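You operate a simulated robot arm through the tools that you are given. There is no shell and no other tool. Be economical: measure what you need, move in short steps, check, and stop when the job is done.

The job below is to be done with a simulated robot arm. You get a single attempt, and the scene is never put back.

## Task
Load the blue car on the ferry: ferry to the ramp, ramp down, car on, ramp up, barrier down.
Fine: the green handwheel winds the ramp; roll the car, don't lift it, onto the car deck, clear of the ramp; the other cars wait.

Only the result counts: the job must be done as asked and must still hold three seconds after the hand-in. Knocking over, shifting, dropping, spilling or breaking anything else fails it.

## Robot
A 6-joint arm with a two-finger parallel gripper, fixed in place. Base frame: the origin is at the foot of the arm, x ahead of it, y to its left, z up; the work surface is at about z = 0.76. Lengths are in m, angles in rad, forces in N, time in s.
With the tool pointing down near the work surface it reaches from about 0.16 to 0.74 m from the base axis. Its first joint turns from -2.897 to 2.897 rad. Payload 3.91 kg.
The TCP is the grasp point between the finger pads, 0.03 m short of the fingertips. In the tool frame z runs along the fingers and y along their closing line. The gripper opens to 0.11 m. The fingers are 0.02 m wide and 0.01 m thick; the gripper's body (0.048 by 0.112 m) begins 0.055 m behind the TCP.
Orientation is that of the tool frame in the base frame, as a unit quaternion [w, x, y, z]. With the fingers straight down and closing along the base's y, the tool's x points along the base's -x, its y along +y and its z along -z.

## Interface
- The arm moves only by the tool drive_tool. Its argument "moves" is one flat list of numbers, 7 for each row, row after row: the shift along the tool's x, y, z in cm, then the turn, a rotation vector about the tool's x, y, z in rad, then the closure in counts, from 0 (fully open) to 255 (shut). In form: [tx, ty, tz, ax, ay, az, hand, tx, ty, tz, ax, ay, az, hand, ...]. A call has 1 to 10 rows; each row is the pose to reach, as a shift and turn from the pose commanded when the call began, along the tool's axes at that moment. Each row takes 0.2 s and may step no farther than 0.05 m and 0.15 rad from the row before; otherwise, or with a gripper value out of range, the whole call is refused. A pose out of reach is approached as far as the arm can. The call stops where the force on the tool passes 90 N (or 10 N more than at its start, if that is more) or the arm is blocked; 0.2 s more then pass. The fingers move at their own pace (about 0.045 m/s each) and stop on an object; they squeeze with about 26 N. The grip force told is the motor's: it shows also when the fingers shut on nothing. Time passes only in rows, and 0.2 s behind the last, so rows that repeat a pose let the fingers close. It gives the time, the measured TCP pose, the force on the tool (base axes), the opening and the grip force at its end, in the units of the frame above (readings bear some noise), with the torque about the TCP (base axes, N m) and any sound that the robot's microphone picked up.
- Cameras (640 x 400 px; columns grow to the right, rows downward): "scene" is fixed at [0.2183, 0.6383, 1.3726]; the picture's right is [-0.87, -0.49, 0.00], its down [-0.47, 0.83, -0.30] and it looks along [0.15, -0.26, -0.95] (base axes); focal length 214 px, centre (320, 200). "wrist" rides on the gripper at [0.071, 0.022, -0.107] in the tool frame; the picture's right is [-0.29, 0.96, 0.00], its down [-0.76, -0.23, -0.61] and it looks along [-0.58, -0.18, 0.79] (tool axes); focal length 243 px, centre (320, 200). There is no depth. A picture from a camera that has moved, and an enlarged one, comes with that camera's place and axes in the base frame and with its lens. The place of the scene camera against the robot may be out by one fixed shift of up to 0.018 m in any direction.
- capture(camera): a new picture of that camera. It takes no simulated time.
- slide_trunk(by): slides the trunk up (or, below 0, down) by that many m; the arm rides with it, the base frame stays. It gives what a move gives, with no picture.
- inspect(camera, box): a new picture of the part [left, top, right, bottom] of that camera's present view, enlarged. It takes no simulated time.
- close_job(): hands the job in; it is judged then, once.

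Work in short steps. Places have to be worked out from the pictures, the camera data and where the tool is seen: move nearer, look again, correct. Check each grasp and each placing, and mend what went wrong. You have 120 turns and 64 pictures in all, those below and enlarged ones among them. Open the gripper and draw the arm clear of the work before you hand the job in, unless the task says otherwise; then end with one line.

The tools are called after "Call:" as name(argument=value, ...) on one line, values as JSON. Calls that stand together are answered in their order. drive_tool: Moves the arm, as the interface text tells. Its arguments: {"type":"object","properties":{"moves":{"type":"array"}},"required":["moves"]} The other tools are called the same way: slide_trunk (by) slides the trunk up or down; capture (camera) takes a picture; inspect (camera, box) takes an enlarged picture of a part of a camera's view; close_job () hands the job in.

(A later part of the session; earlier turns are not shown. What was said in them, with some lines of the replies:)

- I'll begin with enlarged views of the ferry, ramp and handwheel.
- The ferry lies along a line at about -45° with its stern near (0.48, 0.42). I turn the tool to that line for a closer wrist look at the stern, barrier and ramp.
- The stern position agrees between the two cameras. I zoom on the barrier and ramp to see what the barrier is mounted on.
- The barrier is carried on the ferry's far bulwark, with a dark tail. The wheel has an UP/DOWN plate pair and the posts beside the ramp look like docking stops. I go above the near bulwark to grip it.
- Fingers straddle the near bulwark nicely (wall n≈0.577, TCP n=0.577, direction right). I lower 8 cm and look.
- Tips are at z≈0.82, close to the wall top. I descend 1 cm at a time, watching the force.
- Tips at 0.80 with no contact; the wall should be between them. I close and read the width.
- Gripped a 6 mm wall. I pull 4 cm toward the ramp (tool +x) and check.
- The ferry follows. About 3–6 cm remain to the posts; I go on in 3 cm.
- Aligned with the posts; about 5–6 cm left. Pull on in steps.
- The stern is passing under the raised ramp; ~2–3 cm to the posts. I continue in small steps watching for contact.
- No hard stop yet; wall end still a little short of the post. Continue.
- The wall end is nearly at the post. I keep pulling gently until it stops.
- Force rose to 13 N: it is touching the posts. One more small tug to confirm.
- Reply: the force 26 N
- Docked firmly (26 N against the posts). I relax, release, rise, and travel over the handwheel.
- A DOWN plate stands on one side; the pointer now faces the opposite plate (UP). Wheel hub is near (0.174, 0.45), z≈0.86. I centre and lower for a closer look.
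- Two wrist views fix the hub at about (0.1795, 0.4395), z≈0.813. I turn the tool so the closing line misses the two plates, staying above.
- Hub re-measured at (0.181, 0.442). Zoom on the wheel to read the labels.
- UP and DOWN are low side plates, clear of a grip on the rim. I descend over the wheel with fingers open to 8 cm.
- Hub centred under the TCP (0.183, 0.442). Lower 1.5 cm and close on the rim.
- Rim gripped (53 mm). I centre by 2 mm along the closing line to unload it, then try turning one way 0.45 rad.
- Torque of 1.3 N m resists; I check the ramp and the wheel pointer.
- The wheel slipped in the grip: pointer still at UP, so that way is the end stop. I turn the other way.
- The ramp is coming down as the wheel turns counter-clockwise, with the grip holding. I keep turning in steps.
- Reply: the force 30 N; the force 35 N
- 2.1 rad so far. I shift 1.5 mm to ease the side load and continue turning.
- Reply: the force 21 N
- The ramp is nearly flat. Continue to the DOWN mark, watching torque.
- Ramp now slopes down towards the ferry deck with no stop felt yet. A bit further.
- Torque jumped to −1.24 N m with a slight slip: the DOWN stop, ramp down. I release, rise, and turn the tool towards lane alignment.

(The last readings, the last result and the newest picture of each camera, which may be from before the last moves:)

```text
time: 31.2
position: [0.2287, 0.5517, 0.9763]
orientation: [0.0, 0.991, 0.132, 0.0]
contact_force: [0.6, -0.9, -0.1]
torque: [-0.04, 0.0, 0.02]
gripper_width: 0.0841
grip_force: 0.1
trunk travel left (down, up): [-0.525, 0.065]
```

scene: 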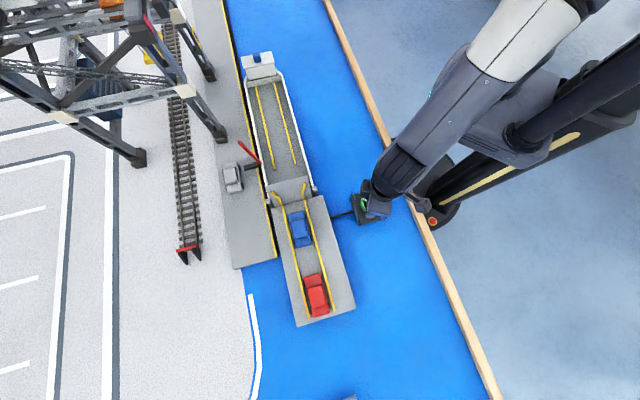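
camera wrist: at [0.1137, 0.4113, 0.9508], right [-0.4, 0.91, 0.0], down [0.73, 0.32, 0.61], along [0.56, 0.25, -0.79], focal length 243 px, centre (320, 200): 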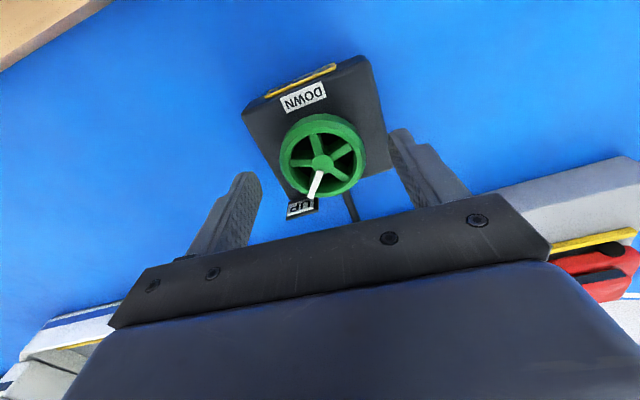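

Next I go above the gap between blue and red cars, aligned with the lane, fingers closing.

Call:
drive_tool(moves=[0.7, -1.2, 0, 0, 0, 0.15, 120, 1.4, -2.4, 0, 0, 0, 0.3, 180, 2.1, -3.6, 0, 0, 0, 0.45, 200, 2.8, -4.8, 0, 0, 0, 0.6, 200, 3.5, -6, 0, 0, 0, 0.75, 200, 4.2, -7, 0, 0, 0, 0.9, 200, 4.9, -8, 0, 0, 0, 1.05, 200])

Call:
capture(camera="wrist")

```text
time: 32.8
position: [0.2534, 0.6403, 0.9787]
orientation: [0.0, 0.924, -0.383, 0.0]
contact_force: [-0.2, -0.3, 0.0]
torque: [-0.03, 0.02, -0.03]
gripper_width: 0.0237
grip_force: 0.2
trunk travel left (down, up): [-0.525, 0.065]
```

```text
23 pictures are left
camera wrist: at [0.2893, 0.5762, 1.0858], right [-0.88, -0.47, 0.0], down [-0.38, 0.7, 0.61], along [-0.29, 0.54, -0.79], focal length 243 px, centre (320, 200)
```

wrist: 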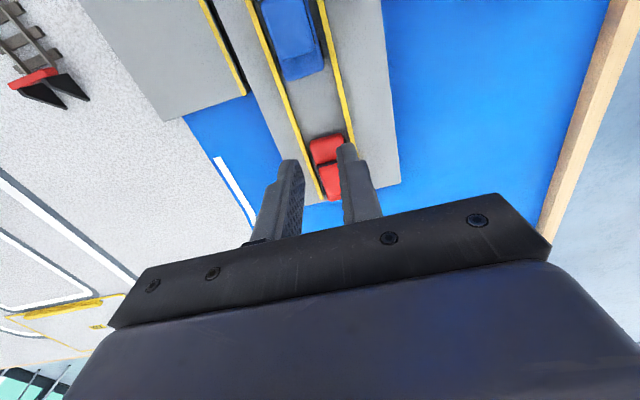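

Wrist view: blue rear at s≈−0.254, red front at s≈−0.327, lane centre n≈0.641. I shift to the gap's middle, narrow the fingers, and lower to tips at 0.84.

Call:
drive_tool(moves=[-0.6, -1.2, 3, 0, 0, 0, 230, -0.6, -1.2, 7, 0, 0, 0, 230, -0.6, -1.2, 10.5, 0, 0, 0, 230])

Call:
capture(camera="wrist")

Call:
inspect(camera="scene", box=[260, 190, 356, 325])

```text
time: 33.6
position: [0.2602, 0.6555, 0.8742]
orientation: [0.001, 0.924, -0.381, -0.001]
contact_force: [-0.4, 0.1, -0.5]
torque: [-0.01, -0.02, 0.02]
gripper_width: 0.0107
grip_force: 0.1
trunk travel left (down, up): [-0.525, 0.065]
```

```text
22 pictures are left
camera wrist: at [0.2947, 0.5895, 0.9821], right [-0.88, -0.47, 0.0], down [-0.38, 0.7, 0.61], along [-0.29, 0.54, -0.79], focal length 243 px, centre (320, 200)
```

wrist: 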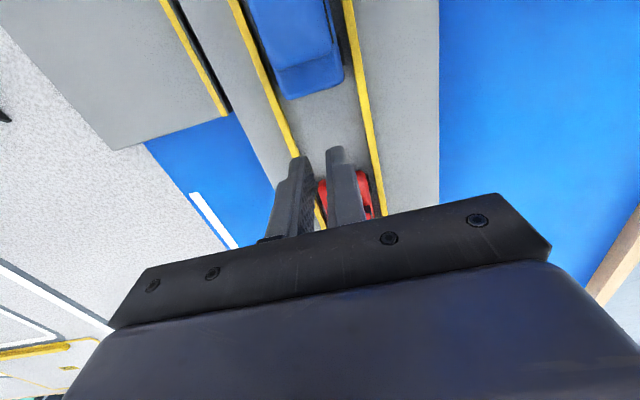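

```text
2.96 times, centred on (308, 258) of scene
camera zoom: at [0.2183, 0.6383, 1.3726], right [-0.87, -0.49, 0.0], down [-0.47, 0.83, -0.3], along [0.15, -0.26, -0.95], focal length 636 px, centre (356, 30)
```

zoom: 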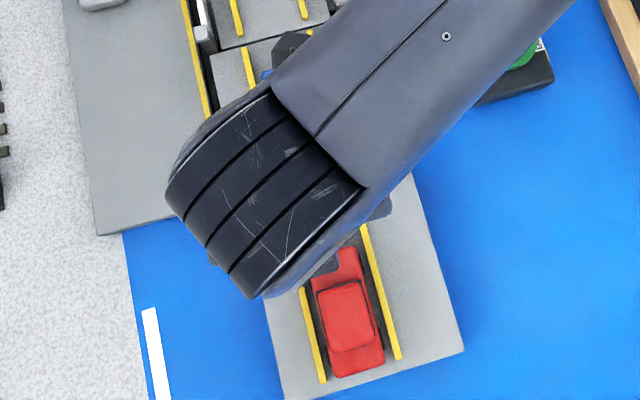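

Clear on both sides (fingers s −0.295…−0.275; blue rear −0.257, red front −0.321). Centre by 5 mm and descend gently.

Call:
drive_tool(moves=[0, 0.5, 1, 0, 0, 0, 230, 0, 0.5, 2, 0, 0, 0, 230, 0, 0.5, 2.7, 0, 0, 0, 230])

Call:
drive_tool(moves=[0, 0, 0.4, 0, 0, 0, 230, 0, 0, 0.8, 0, 0, 0, 230])

Call:
capture(camera="wrist")

```text
time: 34.4
position: [0.2541, 0.6501, 0.8471]
orientation: [0.0, 0.925, -0.381, 0.0]
contact_force: [0.3, 0.8, 0.5]
torque: [0.0, 0.0, 0.0]
gripper_width: 0.0109
grip_force: 0.0
trunk travel left (down, up): [-0.525, 0.065]
```

```text
time: 35.0
position: [0.2553, 0.6513, 0.8379]
orientation: [0.0, 0.925, -0.381, 0.0]
contact_force: [-0.1, 0.9, -0.2]
torque: [0.02, -0.02, 0.0]
gripper_width: 0.011
grip_force: 0.0
trunk travel left (down, up): [-0.525, 0.065]
```

```text
20 pictures are left
camera wrist: at [0.2901, 0.5854, 0.9455], right [-0.88, -0.47, 0.0], down [-0.38, 0.7, 0.61], along [-0.29, 0.53, -0.79], focal length 243 px, centre (320, 200)
```

wrist: 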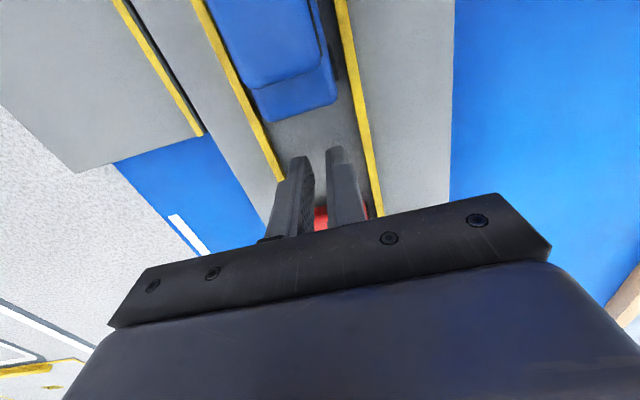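

No contact yet at tips 0.808; bumper edge is at z≈0.81. I lower a few more mm to have solid overlap.

Call:
drive_tool(moves=[0, 0, 0.3, 0, 0, 0, 230, 0, 0, 0.6, 0, 0, 0, 230])

```text
time: 35.6
position: [0.2556, 0.6502, 0.8315]
orientation: [0.0, 0.924, -0.381, 0.0]
contact_force: [-0.2, 0.2, 0.3]
torque: [0.0, 0.03, -0.02]
gripper_width: 0.0107
grip_force: 0.0
trunk travel left (down, up): [-0.525, 0.065]
```

Still free. Push along the lane slowly, 3 cm, in small rows.

Call:
drive_tool(moves=[0.5, 0, 0, 0, 0, 0, 230, 1, 0, 0, 0, 0, 0, 230, 1.5, 0, 0, 0, 0, 0, 230, 2, 0, 0, 0, 0, 0, 230, 2.5, 0, 0, 0, 0, 0, 230, 3, 0, 0, 0, 0, 0, 230])

Call:
capture(camera="wrist")

```text
time: 37.0
position: [0.2769, 0.6291, 0.8328]
orientation: [0.0, 0.925, -0.381, 0.0]
contact_force: [-0.2, 1.0, 0.5]
torque: [-0.02, 0.04, -0.01]
gripper_width: 0.0109
grip_force: 0.1
trunk travel left (down, up): [-0.525, 0.065]
```

```text
19 pictures are left
camera wrist: at [0.3115, 0.5642, 0.9393], right [-0.88, -0.47, 0.0], down [-0.38, 0.7, 0.61], along [-0.29, 0.54, -0.79], focal length 243 px, centre (320, 200)
```

wrist: 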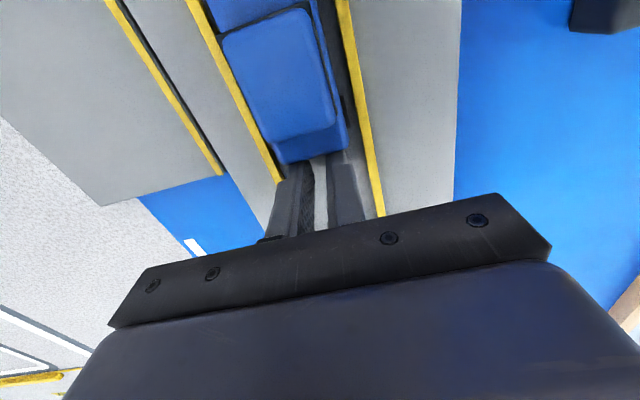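

In contact with the bumper, car straight in its lane. I push on 6 cm; hinge is at s≈−0.13, ramp tip ≈−0.03, and the car must end with its rear beyond s≈+0.05.

Call:
drive_tool(moves=[1, 0, 0, 0, 0, 0, 230, 2, 0, 0, 0, 0, 0, 230, 3, 0, 0, 0, 0, 0, 230, 4, 0, 0, 0, 0, 0, 230, 5, 0, 0, 0, 0, 0, 230, 6, 0, 0, 0, 0, 0, 230])

Call:
capture(camera="wrist")

```text
time: 38.4
position: [0.32, 0.5874, 0.8316]
orientation: [0.0, 0.925, -0.381, 0.0]
contact_force: [0.5, 0.2, 0.9]
torque: [-0.01, -0.04, -0.01]
gripper_width: 0.0107
grip_force: 0.0
trunk travel left (down, up): [-0.525, 0.065]
```

```text
18 pictures are left
camera wrist: at [0.3543, 0.5224, 0.9392], right [-0.88, -0.47, 0.0], down [-0.38, 0.7, 0.61], along [-0.29, 0.54, -0.79], focal length 243 px, centre (320, 200)
```

wrist: 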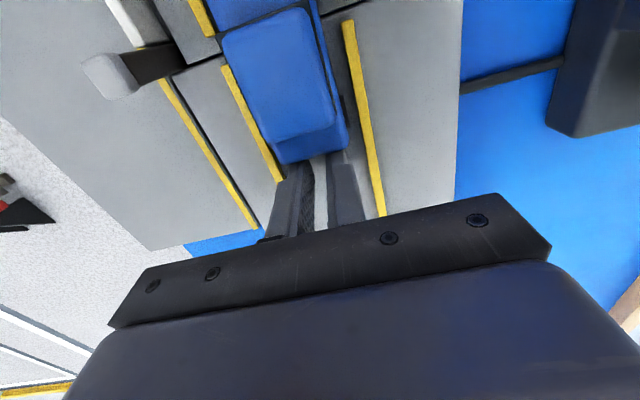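

Rolling freely, front on the ramp. Push another 6 cm, lowering slightly at the end as the rear comes to the slope.

Call:
drive_tool(moves=[1, 0, 0, 0, 0, 0, 230, 2, 0, 0, 0, 0, 0, 230, 3, 0, 0, 0, 0, 0, 230, 4, 0, 0, 0, 0, 0, 230, 5, 0, 0, 0, 0, 0, 230, 6, 0, 0, 0, 0, 0, 230])

Call:
capture(camera="wrist")

```text
time: 39.8
position: [0.3617, 0.5442, 0.8322]
orientation: [0.001, 0.925, -0.38, 0.0]
contact_force: [-0.1, 0.4, 0.1]
torque: [-0.02, 0.03, -0.02]
gripper_width: 0.0108
grip_force: 0.0
trunk travel left (down, up): [-0.525, 0.065]
```

```text
17 pictures are left
camera wrist: at [0.3965, 0.4796, 0.9399], right [-0.88, -0.47, 0.0], down [-0.38, 0.7, 0.61], along [-0.29, 0.54, -0.79], focal length 243 px, centre (320, 200)
```

wrist: 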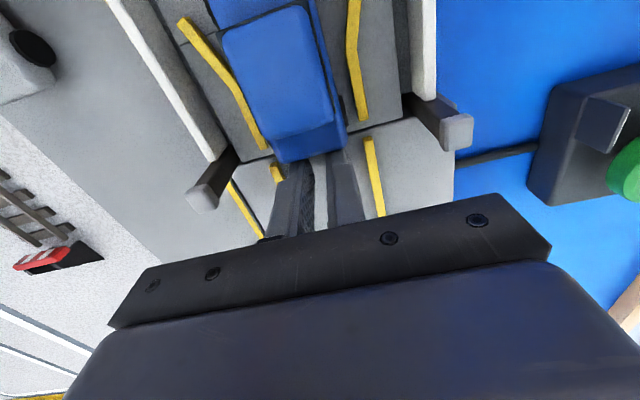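

Rear at the hinge now. Push 5 cm more while lowering 5 mm along the slope.

Call:
drive_tool(moves=[1, 0, 0, 0, 0, 0, 230, 2, 0, 0.1, 0, 0, 0, 230, 3, 0, 0.2, 0, 0, 0, 230, 4, 0, 0.35, 0, 0, 0, 230, 5, 0, 0.5, 0, 0, 0, 230])

Call:
capture(camera="wrist")

```text
time: 41.0
position: [0.3967, 0.5096, 0.8269]
orientation: [0.0, 0.924, -0.382, 0.0]
contact_force: [-0.8, -0.3, 0.7]
torque: [0.05, 0.02, -0.03]
gripper_width: 0.011
grip_force: 0.0
trunk travel left (down, up): [-0.525, 0.065]
```

```text
16 pictures are left
camera wrist: at [0.4314, 0.4448, 0.9344], right [-0.88, -0.47, 0.0], down [-0.38, 0.7, 0.61], along [-0.29, 0.54, -0.79], focal length 243 px, centre (320, 200)
```

wrist: 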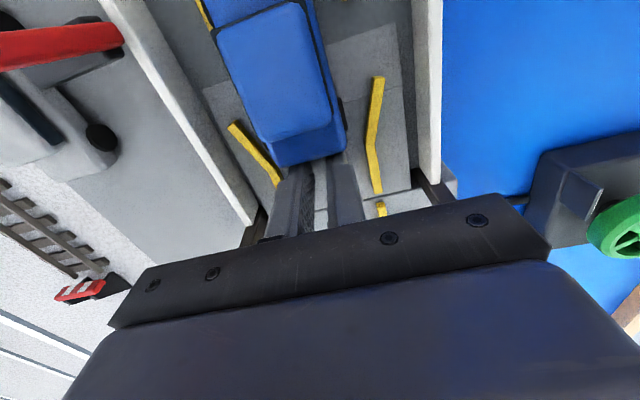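

Good. Another 5 cm with 6 mm of descent.

Call:
drive_tool(moves=[1, 0, 0.1, 0, 0, 0, 230, 2, 0, 0.2, 0, 0, 0, 230, 3, 0, 0.35, 0, 0, 0, 230, 4, 0, 0.5, 0, 0, 0, 230, 5, 0, 0.6, 0, 0, 0, 230])

Call:
capture(camera="wrist")

```text
time: 42.2
position: [0.4324, 0.473, 0.8234]
orientation: [-0.002, 0.925, -0.381, 0.001]
contact_force: [-4.3, 5.0, 19.6]
torque: [0.14, 0.45, -0.07]
gripper_width: 0.0109
grip_force: 0.1
trunk travel left (down, up): [-0.525, 0.065]
```

```text
15 pictures are left
camera wrist: at [0.4673, 0.408, 0.9306], right [-0.88, -0.47, 0.0], down [-0.38, 0.7, 0.61], along [-0.29, 0.54, -0.79], focal length 243 px, centre (320, 200)
```

wrist: 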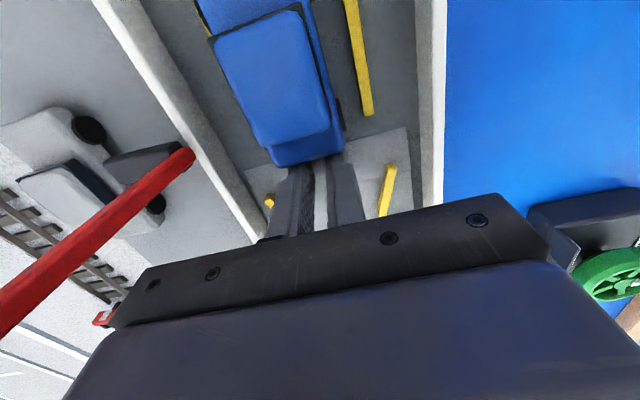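

The tips press the ramp (20 N), so the surface there is z≈0.793. Raise 5 mm and push on 5 cm.

Call:
drive_tool(moves=[0, 0, -0.6, 0, 0, 0, 230, 1, 0, -0.6, 0, 0, 0, 230, 2, 0, -0.6, 0, 0, 0, 230, 3, 0, -0.5, 0, 0, 0, 230, 4, 0, -0.5, 0, 0, 0, 230, 5, 0, -0.5, 0, 0, 0, 230])

Call:
capture(camera="wrist")

```text
time: 43.6
position: [0.467, 0.44, 0.826]
orientation: [0.001, 0.924, -0.381, 0.0]
contact_force: [0.0, -0.4, -1.1]
torque: [0.0, 0.01, 0.0]
gripper_width: 0.0107
grip_force: 0.1
trunk travel left (down, up): [-0.525, 0.065]
```

```text
14 pictures are left
camera wrist: at [0.5018, 0.3745, 0.9338], right [-0.88, -0.47, 0.0], down [-0.38, 0.7, 0.61], along [-0.29, 0.54, -0.79], focal length 243 px, centre (320, 200)
```

wrist: 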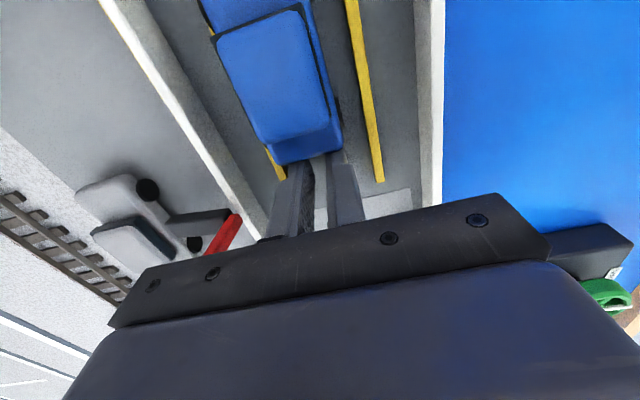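

The rear is past the ramp; the boom pivot is at s≈0.01. I push 7 cm more so the car is well clear of both.

Call:
drive_tool(moves=[1, 0, 0, 0, 0, 0, 230, 2, 0, 0, 0, 0, 0, 230, 3, 0, 0, 0, 0, 0, 230, 4, 0, 0, 0, 0, 0, 230, 5, 0, 0, 0, 0, 0, 230, 6, 0, 0, 0, 0, 0, 230, 7, 0, 0, 0, 0, 0, 230])

Call:
capture(camera="scene")

```text
time: 45.2
position: [0.5162, 0.3887, 0.8235]
orientation: [0.0, 0.925, -0.38, 0.0]
contact_force: [-0.6, -1.3, 0.2]
torque: [-0.03, -0.01, 0.03]
gripper_width: 0.0112
grip_force: 0.1
trunk travel left (down, up): [-0.525, 0.065]
```

```text
13 pictures are left
```

scene: 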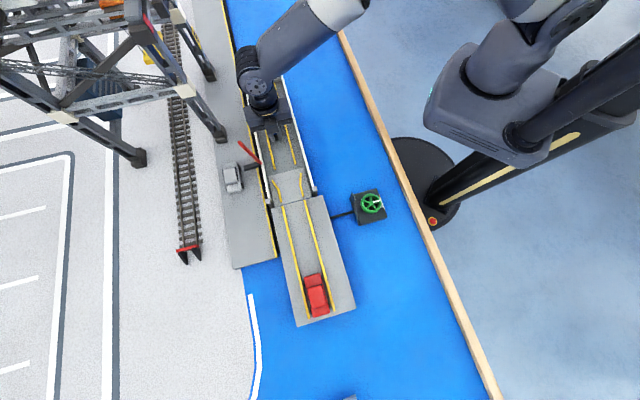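

The car sits on the ferry deck and the ferry is still docked. I back off, rise, and return to the handwheel.

Call:
drive_tool(moves=[-1, 0, 0, 0, 0, 0, 230, -1, 0, -5, 0, 0, 0, 230, -1, 0, -10, 0, 0, 0, 230, -1, 0, -15, 0, 0, 0, 200, -4, 2, -15, 0, 0, -0.15, 150, -7, 4.5, -15, 0, 0, -0.3, 100, -10.5, 7, -15, 0, 0, -0.45, 85, -14, 9.5, -15, 0, 0, -0.6, 85, -17.5, 12, -15, 0, 0, -0.75, 85, -21, 14.5, -15, 0, 0, -0.9, 85])

```text
time: 47.4
position: [0.2654, 0.4342, 0.9736]
orientation: [0.0, 0.998, 0.059, 0.001]
contact_force: [-0.8, 0.3, 0.2]
torque: [0.03, 0.01, 0.0]
gripper_width: 0.0733
grip_force: 0.1
trunk travel left (down, up): [-0.525, 0.065]
```

Continue to directly over the wheel hub (0.181, 0.4415) with the earlier yaw.

Call:
drive_tool(moves=[-1.2, -0.3, 0, 0, 0, -0.15, 85, -2.4, -0.5, 0, 0, 0, -0.3, 85, -3.6, -0.8, 0, 0, 0, -0.45, 85, -4.8, -1, 0, 0, 0, -0.6, 85, -6, -1.3, 0, 0, 0, -0.75, 85, -7.2, -1.5, 0, 0, 0, -0.9, 85, -8.3, -1.7, 0, 0, 0, -1.05, 85, -8.3, -1.7, 5, 0, 0, -1.05, 85, -8.3, -1.7, 9.5, 0, 0, -1.05, 85])

Call:
capture(camera="wrist")

```text
time: 49.4
position: [0.1798, 0.4443, 0.8755]
orientation: [0.0, 0.834, 0.552, 0.0]
contact_force: [0.2, 0.1, -1.3]
torque: [-0.05, 0.01, -0.03]
gripper_width: 0.0735
grip_force: 0.1
trunk travel left (down, up): [-0.525, 0.065]
```

```text
12 pictures are left
camera wrist: at [0.2272, 0.502, 0.9833], right [0.77, -0.64, 0.0], down [-0.51, -0.61, 0.61], along [-0.39, -0.47, -0.79], focal length 243 px, centre (320, 200)
```

wrist: 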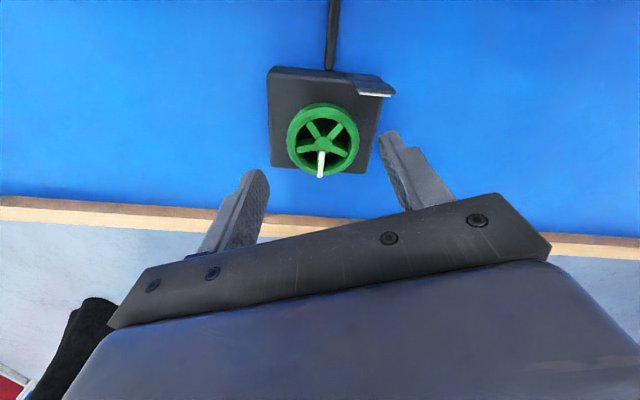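

Hub at (0.179, 0.4414); 3 mm correction, descend and grip.

Call:
drive_tool(moves=[-0.3, 0, 2, 0, 0, 0, 85, -0.3, 0, 4, 0, 0, 0, 85, -0.3, 0, 4.8, 0, 0, 0, 85, -0.3, 0, 4.8, 0, 0, 0, 180, -0.3, 0, 4.8, 0, 0, 0, 255, -0.3, 0, 4.8, 0, 0, 0, 255])

```text
time: 50.8
position: [0.18, 0.4407, 0.8332]
orientation: [0.0, 0.834, 0.551, -0.001]
contact_force: [2.9, -1.5, -4.3]
torque: [0.58, 0.14, 0.02]
gripper_width: 0.0535
grip_force: 44.8
trunk travel left (down, up): [-0.525, 0.065]
```

Gripped again (53.5 mm). I wind clockwise, 1.2 rad.

Call:
drive_tool(moves=[0, 0, 0, 0, 0, 0.15, 255, 0, 0, 0, 0, 0, 0.3, 255, 0, 0, 0, 0, 0, 0.45, 255, 0, 0, 0, 0, 0, 0.6, 255, 0, 0, 0, 0, 0, 0.75, 255, 0, 0, 0, 0, 0, 0.9, 255, 0, 0, 0, 0, 0, 1.05, 255, 0, 0, 0, 0, 0, 1.2, 255])

Call:
capture(camera="wrist")

```text
time: 52.6
position: [0.1795, 0.4421, 0.8325]
orientation: [0.0, 1.0, -0.017, 0.001]
contact_force: [-17.9, 21.5, -3.0]
torque: [0.8, -0.22, 0.0]
gripper_width: 0.0537
grip_force: 45.0
trunk travel left (down, up): [-0.525, 0.065]
```

```text
11 pictures are left
camera wrist: at [0.249, 0.4184, 0.9405], right [-0.32, -0.95, 0.0], down [-0.75, 0.26, 0.61], along [-0.57, 0.2, -0.79], focal length 243 px, centre (320, 200)
```

wrist: 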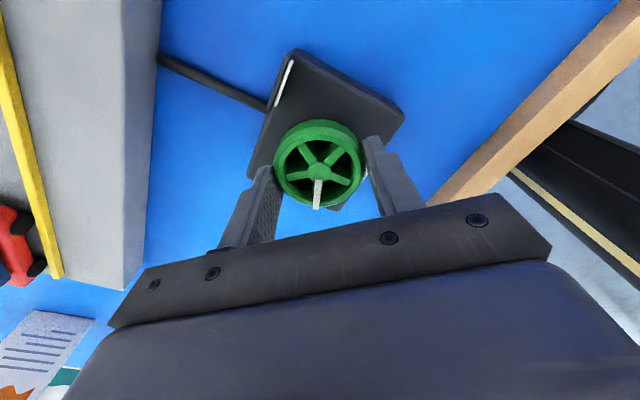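

The wheel turns with the grip. Ease the side load 2 mm and continue 1.2 rad.

Call:
drive_tool(moves=[-0.12, -0.15, 0, 0, 0, 0.15, 255, -0.12, -0.15, 0, 0, 0, 0.3, 255, -0.12, -0.15, 0, 0, 0, 0.45, 255, -0.12, -0.15, 0, 0, 0, 0.6, 255, -0.12, -0.15, 0, 0, 0, 0.75, 255, -0.12, -0.15, 0, 0, 0, 0.9, 255, -0.12, -0.15, 0, 0, 0, 1.05, 255, -0.12, -0.15, 0, 0, 0, 1.2, 255])

Call:
drive_tool(moves=[0, 0, 0, 0, 0, 0.15, 255, 0, 0, 0, 0, 0, 0.3, 255, 0, 0, 0, 0, 0, 0.45, 255, 0, 0, 0, 0, 0, 0.6, 255, 0, 0, 0, 0, 0, 0.75, 255, 0, 0, 0, 0, 0, 0.9, 255])

Call:
inspect(camera="scene", box=[220, 90, 348, 220])

```text
time: 54.4
position: [0.1798, 0.443, 0.8324]
orientation: [-0.002, 0.816, -0.578, 0.0]
contact_force: [1.2, 22.6, 6.4]
torque: [-0.39, -0.09, 0.02]
gripper_width: 0.0536
grip_force: 44.7
trunk travel left (down, up): [-0.525, 0.065]
```

```text
time: 55.8
position: [0.1815, 0.4424, 0.8328]
orientation: [0.002, -0.482, 0.876, 0.002]
contact_force: [16.7, 17.2, 10.2]
torque: [0.32, -1.71, 0.03]
gripper_width: 0.0538
grip_force: 45.3
trunk travel left (down, up): [-0.525, 0.065]
```

```text
3.08 times, centred on (284, 155) of scene
camera zoom: at [0.2183, 0.6383, 1.3726], right [-0.87, -0.49, 0.0], down [-0.47, 0.83, -0.3], along [0.15, -0.26, -0.95], focal length 660 px, centre (431, 338)
```

zoom: 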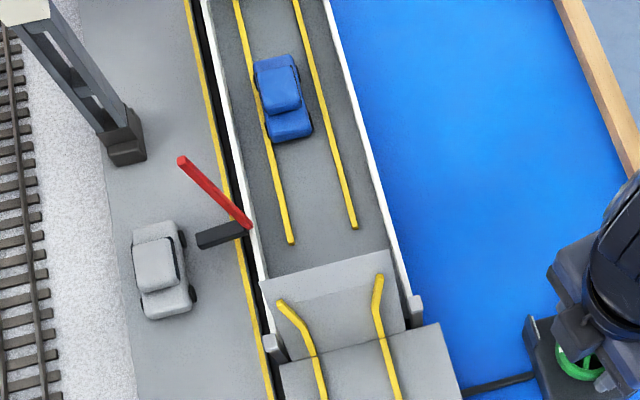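

Ramp is nearly up; car well clear. I continue to the UP stop.

Call:
drive_tool(moves=[0, 0, 0, 0, 0, 0.15, 255, 0, 0, 0, 0, 0, 0.3, 255, 0, 0, 0, 0, 0, 0.45, 255])

Call:
drive_tool(moves=[0, 0, 0, 0, 0, 0.15, 255, 0, 0, 0, 0, 0, 0.3, 255])

```text
time: 56.6
position: [0.1814, 0.4423, 0.832]
orientation: [0.0, -0.275, 0.961, 0.002]
contact_force: [24.4, 15.1, 4.6]
torque: [0.51, -1.53, -0.01]
gripper_width: 0.0537
grip_force: 45.0
trunk travel left (down, up): [-0.525, 0.065]
```

```text
time: 57.2
position: [0.1776, 0.4408, 0.8329]
orientation: [-0.001, -0.131, 0.991, -0.001]
contact_force: [-2.2, 13.1, 6.7]
torque: [0.48, 0.71, 1.22]
gripper_width: 0.0529
grip_force: 44.7
trunk travel left (down, up): [-0.525, 0.065]
```

Torque 1.22 N m: UP stop reached. I release, rise high, and start towards the barrier.

Call:
drive_tool(moves=[0, 0, 0, 0, 0, 0, 120, 0, 0, 0, 0, 0, 0, 80, 0, 0, -4, 0, 0, 0, 80, 0, 0, -9, 0, 0, 0, 80, 0, 0, -14, 0, 0, 0, 80, 0, 0, -18.5, 0, 0, 0.15, 80, -4, -0.5, -18.5, 0, 0, 0.3, 120, -8, -1, -18.5, 0, 0, 0.45, 160, -12, -1.5, -18.5, 0, 0, 0.6, 160, -16, -2, -18.5, 0, 0, 0.75, 160])

Call:
inspect(camera="scene", box=[220, 90, 348, 220])

```text
time: 59.4
position: [0.3377, 0.4649, 1.0185]
orientation: [0.0, 0.243, 0.97, 0.0]
contact_force: [0.1, 0.4, 0.1]
torque: [-0.01, -0.07, -0.01]
gripper_width: 0.041
grip_force: 0.0
trunk travel left (down, up): [-0.525, 0.065]
```

```text
3.08 times, centred on (284, 155) of scene
camera zoom: at [0.2183, 0.6383, 1.3726], right [-0.87, -0.49, 0.0], down [-0.47, 0.83, -0.3], along [0.15, -0.26, -0.95], focal length 660 px, centre (431, 338)
```

zoom: 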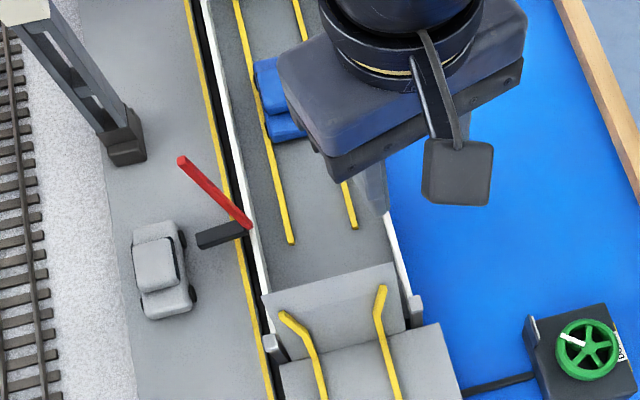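

Ramp is up, pointer at UP. Now above the barrier, lane-aligned, for a look.

Call:
drive_tool(moves=[-3.5, 2.6, 0, 0, 0, 0.1, 160, -7, 5.2, 0, 0, 0, 0.2, 160, -10.5, 7.8, 0, 0, 0, 0.29, 160, -14.2, 10.4, 0, 0, 0, 0.29, 160])

Call:
capture(camera="wrist")

```text
time: 60.4
position: [0.5119, 0.4835, 1.0173]
orientation: [-0.001, 0.38, 0.925, -0.001]
contact_force: [0.1, 0.6, 0.9]
torque: [0.02, -0.01, 0.07]
gripper_width: 0.0412
grip_force: 0.1
trunk travel left (down, up): [-0.525, 0.065]
```

```text
8 pictures are left
camera wrist: at [0.4758, 0.5505, 1.1255], right [0.88, 0.48, 0.0], down [0.38, -0.7, 0.61], along [0.29, -0.54, -0.79], focal length 243 px, centre (320, 200)
```

wrist: 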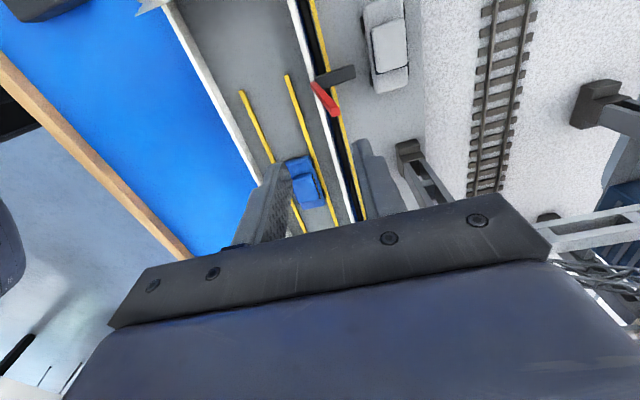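

Boom: pivot at s≈0, n≈0.70, tip nearly upright at n≈0.715, z≈0.94. I straddle it from above with the open fingers, then descend.

Call:
drive_tool(moves=[1.3, 0.5, 2, 0, 0, 0, 150, 1.3, 0.5, 5, 0, 0, 0, 150, 1.3, 0.5, 8, 0, 0, 0, 150, 1.3, 0.5, 10.8, 0, 0, 0, 150])

Call:
capture(camera="wrist")

```text
time: 61.4
position: [0.5092, 0.4993, 0.9089]
orientation: [0.0, 0.38, 0.925, 0.0]
contact_force: [-0.5, -0.5, 1.0]
torque: [0.01, 0.0, -0.01]
gripper_width: 0.045
grip_force: 0.1
trunk travel left (down, up): [-0.525, 0.065]
```

```text
7 pictures are left
camera wrist: at [0.4729, 0.5653, 1.0163], right [0.88, 0.48, 0.0], down [0.38, -0.7, 0.61], along [0.29, -0.53, -0.79], focal length 243 px, centre (320, 200)
```

wrist: 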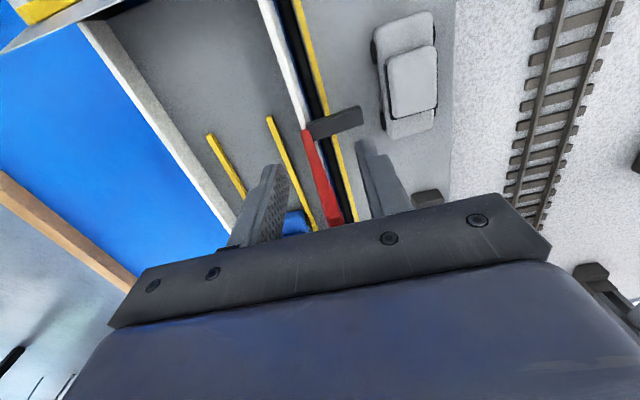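

The boom is between the fingers. I sweep toward the ferry centre (−n) 6 cm so the outer finger tips it inward.

Call:
drive_tool(moves=[0, -1, 0, 0, 0, 0, 150, 0, -2, 0, 0, 0, 0, 150, 0, -3, 0, 0, 0, 0, 150, 0, -4, 0, 0, 0, 0, 150, 0, -5, 0, 0, 0, 0, 150, 0, -6, 0, 0, 0, 0, 150])

Call:
capture(camera="wrist")

```text
time: 62.8
position: [0.4652, 0.4565, 0.9116]
orientation: [-0.001, 0.38, 0.925, 0.0]
contact_force: [-1.2, -0.5, 0.1]
torque: [0.01, 0.05, 0.0]
gripper_width: 0.0454
grip_force: 0.0
trunk travel left (down, up): [-0.525, 0.065]
```

```text
6 pictures are left
camera wrist: at [0.4294, 0.5228, 1.0191], right [0.88, 0.48, 0.0], down [0.38, -0.7, 0.61], along [0.29, -0.53, -0.79], focal length 243 px, centre (320, 200)
```

wrist: 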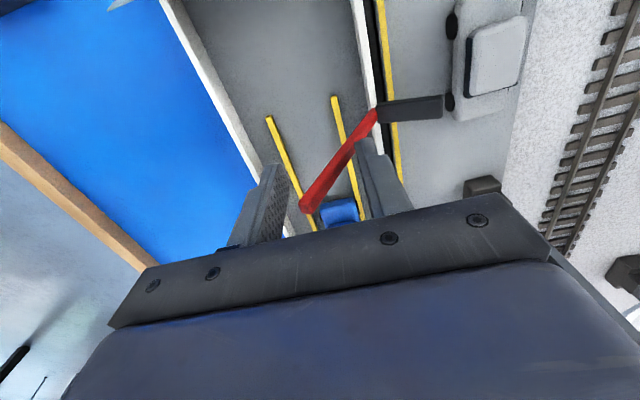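

The boom now leans inward. I rise clear, close the fingers, and come down on its outer side to push it further over.

Call:
drive_tool(moves=[0, 0, -4, 0, 0, 0, 150, 0, 0, -8, 0, 0, 0, 150, 0, 2.7, -8, 0, 0, 0, 255, 0, 5.4, -8, 0, 0, 0, 255, 0, 5.4, -4, 0, 0, 0, 255, 0, 5.4, -0.5, 0, 0, 0, 255])

Call:
capture(camera="wrist")

```text
time: 64.2
position: [0.5066, 0.4943, 0.914]
orientation: [0.0, 0.381, 0.925, 0.0]
contact_force: [0.3, 0.0, -0.8]
torque: [0.02, -0.01, -0.01]
gripper_width: 0.0001
grip_force: 26.0
trunk travel left (down, up): [-0.525, 0.065]
```

```text
5 pictures are left
camera wrist: at [0.4717, 0.5608, 1.0219], right [0.88, 0.48, 0.0], down [0.38, -0.7, 0.61], along [0.29, -0.53, -0.79], focal length 243 px, centre (320, 200)
```

wrist: 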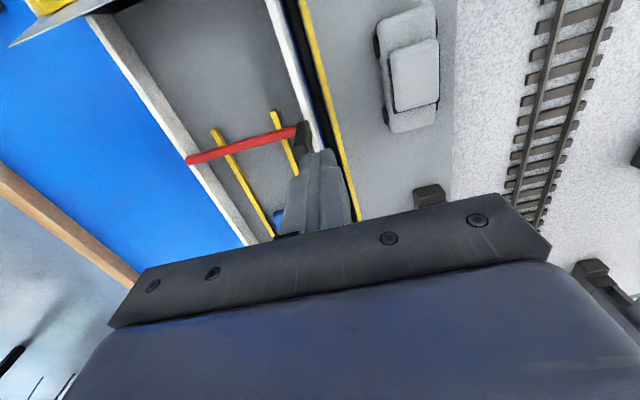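

The boom fell by itself: it now lies level across the deck (tip z≈0.836, at the near bulwark). I rise straight up and draw the arm clear.

Call:
drive_tool(moves=[0, 0, -3, 0, 0, 0, 255, 0, 0, -7, 0, 0, 0, 255, 0, 0, -11, 0, 0, 0, 255, 3, -3, -11, 0, 0, 0, 100, 5, -7, -11, 0, 0, 0, 0, 7, -11, -11, 0, 0, 0, 0, 9, -15, -11, 0, 0, 0, 0, 11, -19, -11, 0, 0, 0, 0, 11, -23, -11, 0, 0, 0, 0])

Call:
capture(camera="scene")

Call:
inspect(camera="scene", box=[220, 90, 348, 220])

```text
time: 66.2
position: [0.265, 0.4059, 1.0238]
orientation: [0.0, 0.38, 0.925, 0.001]
contact_force: [-0.4, 0.0, 0.6]
torque: [0.0, -0.02, 0.0]
gripper_width: 0.11
grip_force: 0.1
trunk travel left (down, up): [-0.525, 0.065]
```

```text
4 pictures are left
```

scene: 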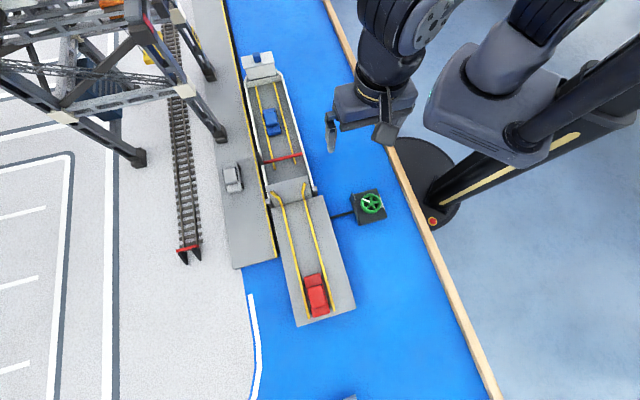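

```text
3.08 times, centred on (284, 155) of scene
camera zoom: at [0.2183, 0.6383, 1.3726], right [-0.87, -0.49, 0.0], down [-0.47, 0.83, -0.3], along [0.15, -0.26, -0.95], focal length 660 px, centre (431, 338)
```

zoom: 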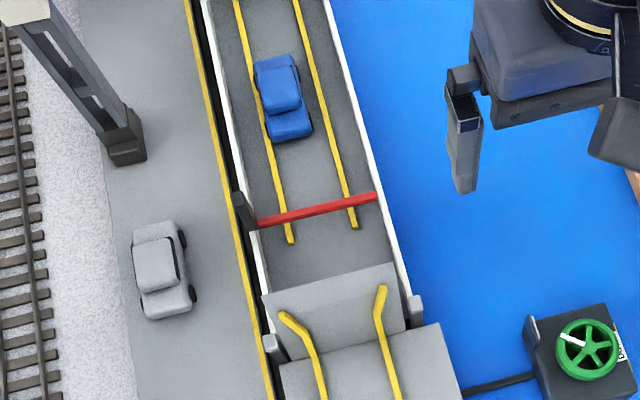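

All is as asked: ferry docked, car behind the lowered barrier and clear of the ramp, ramp up, other cars untouched, arm clear. I hand in.

Call:
close_job()

```text
The job is handed in.
```

The job is handed in: the blue car is on the ferry's car deck clear of the ramp, with the ferry docked at the ramp, the ramp wound up and the barrier down. The other cars are where they were.
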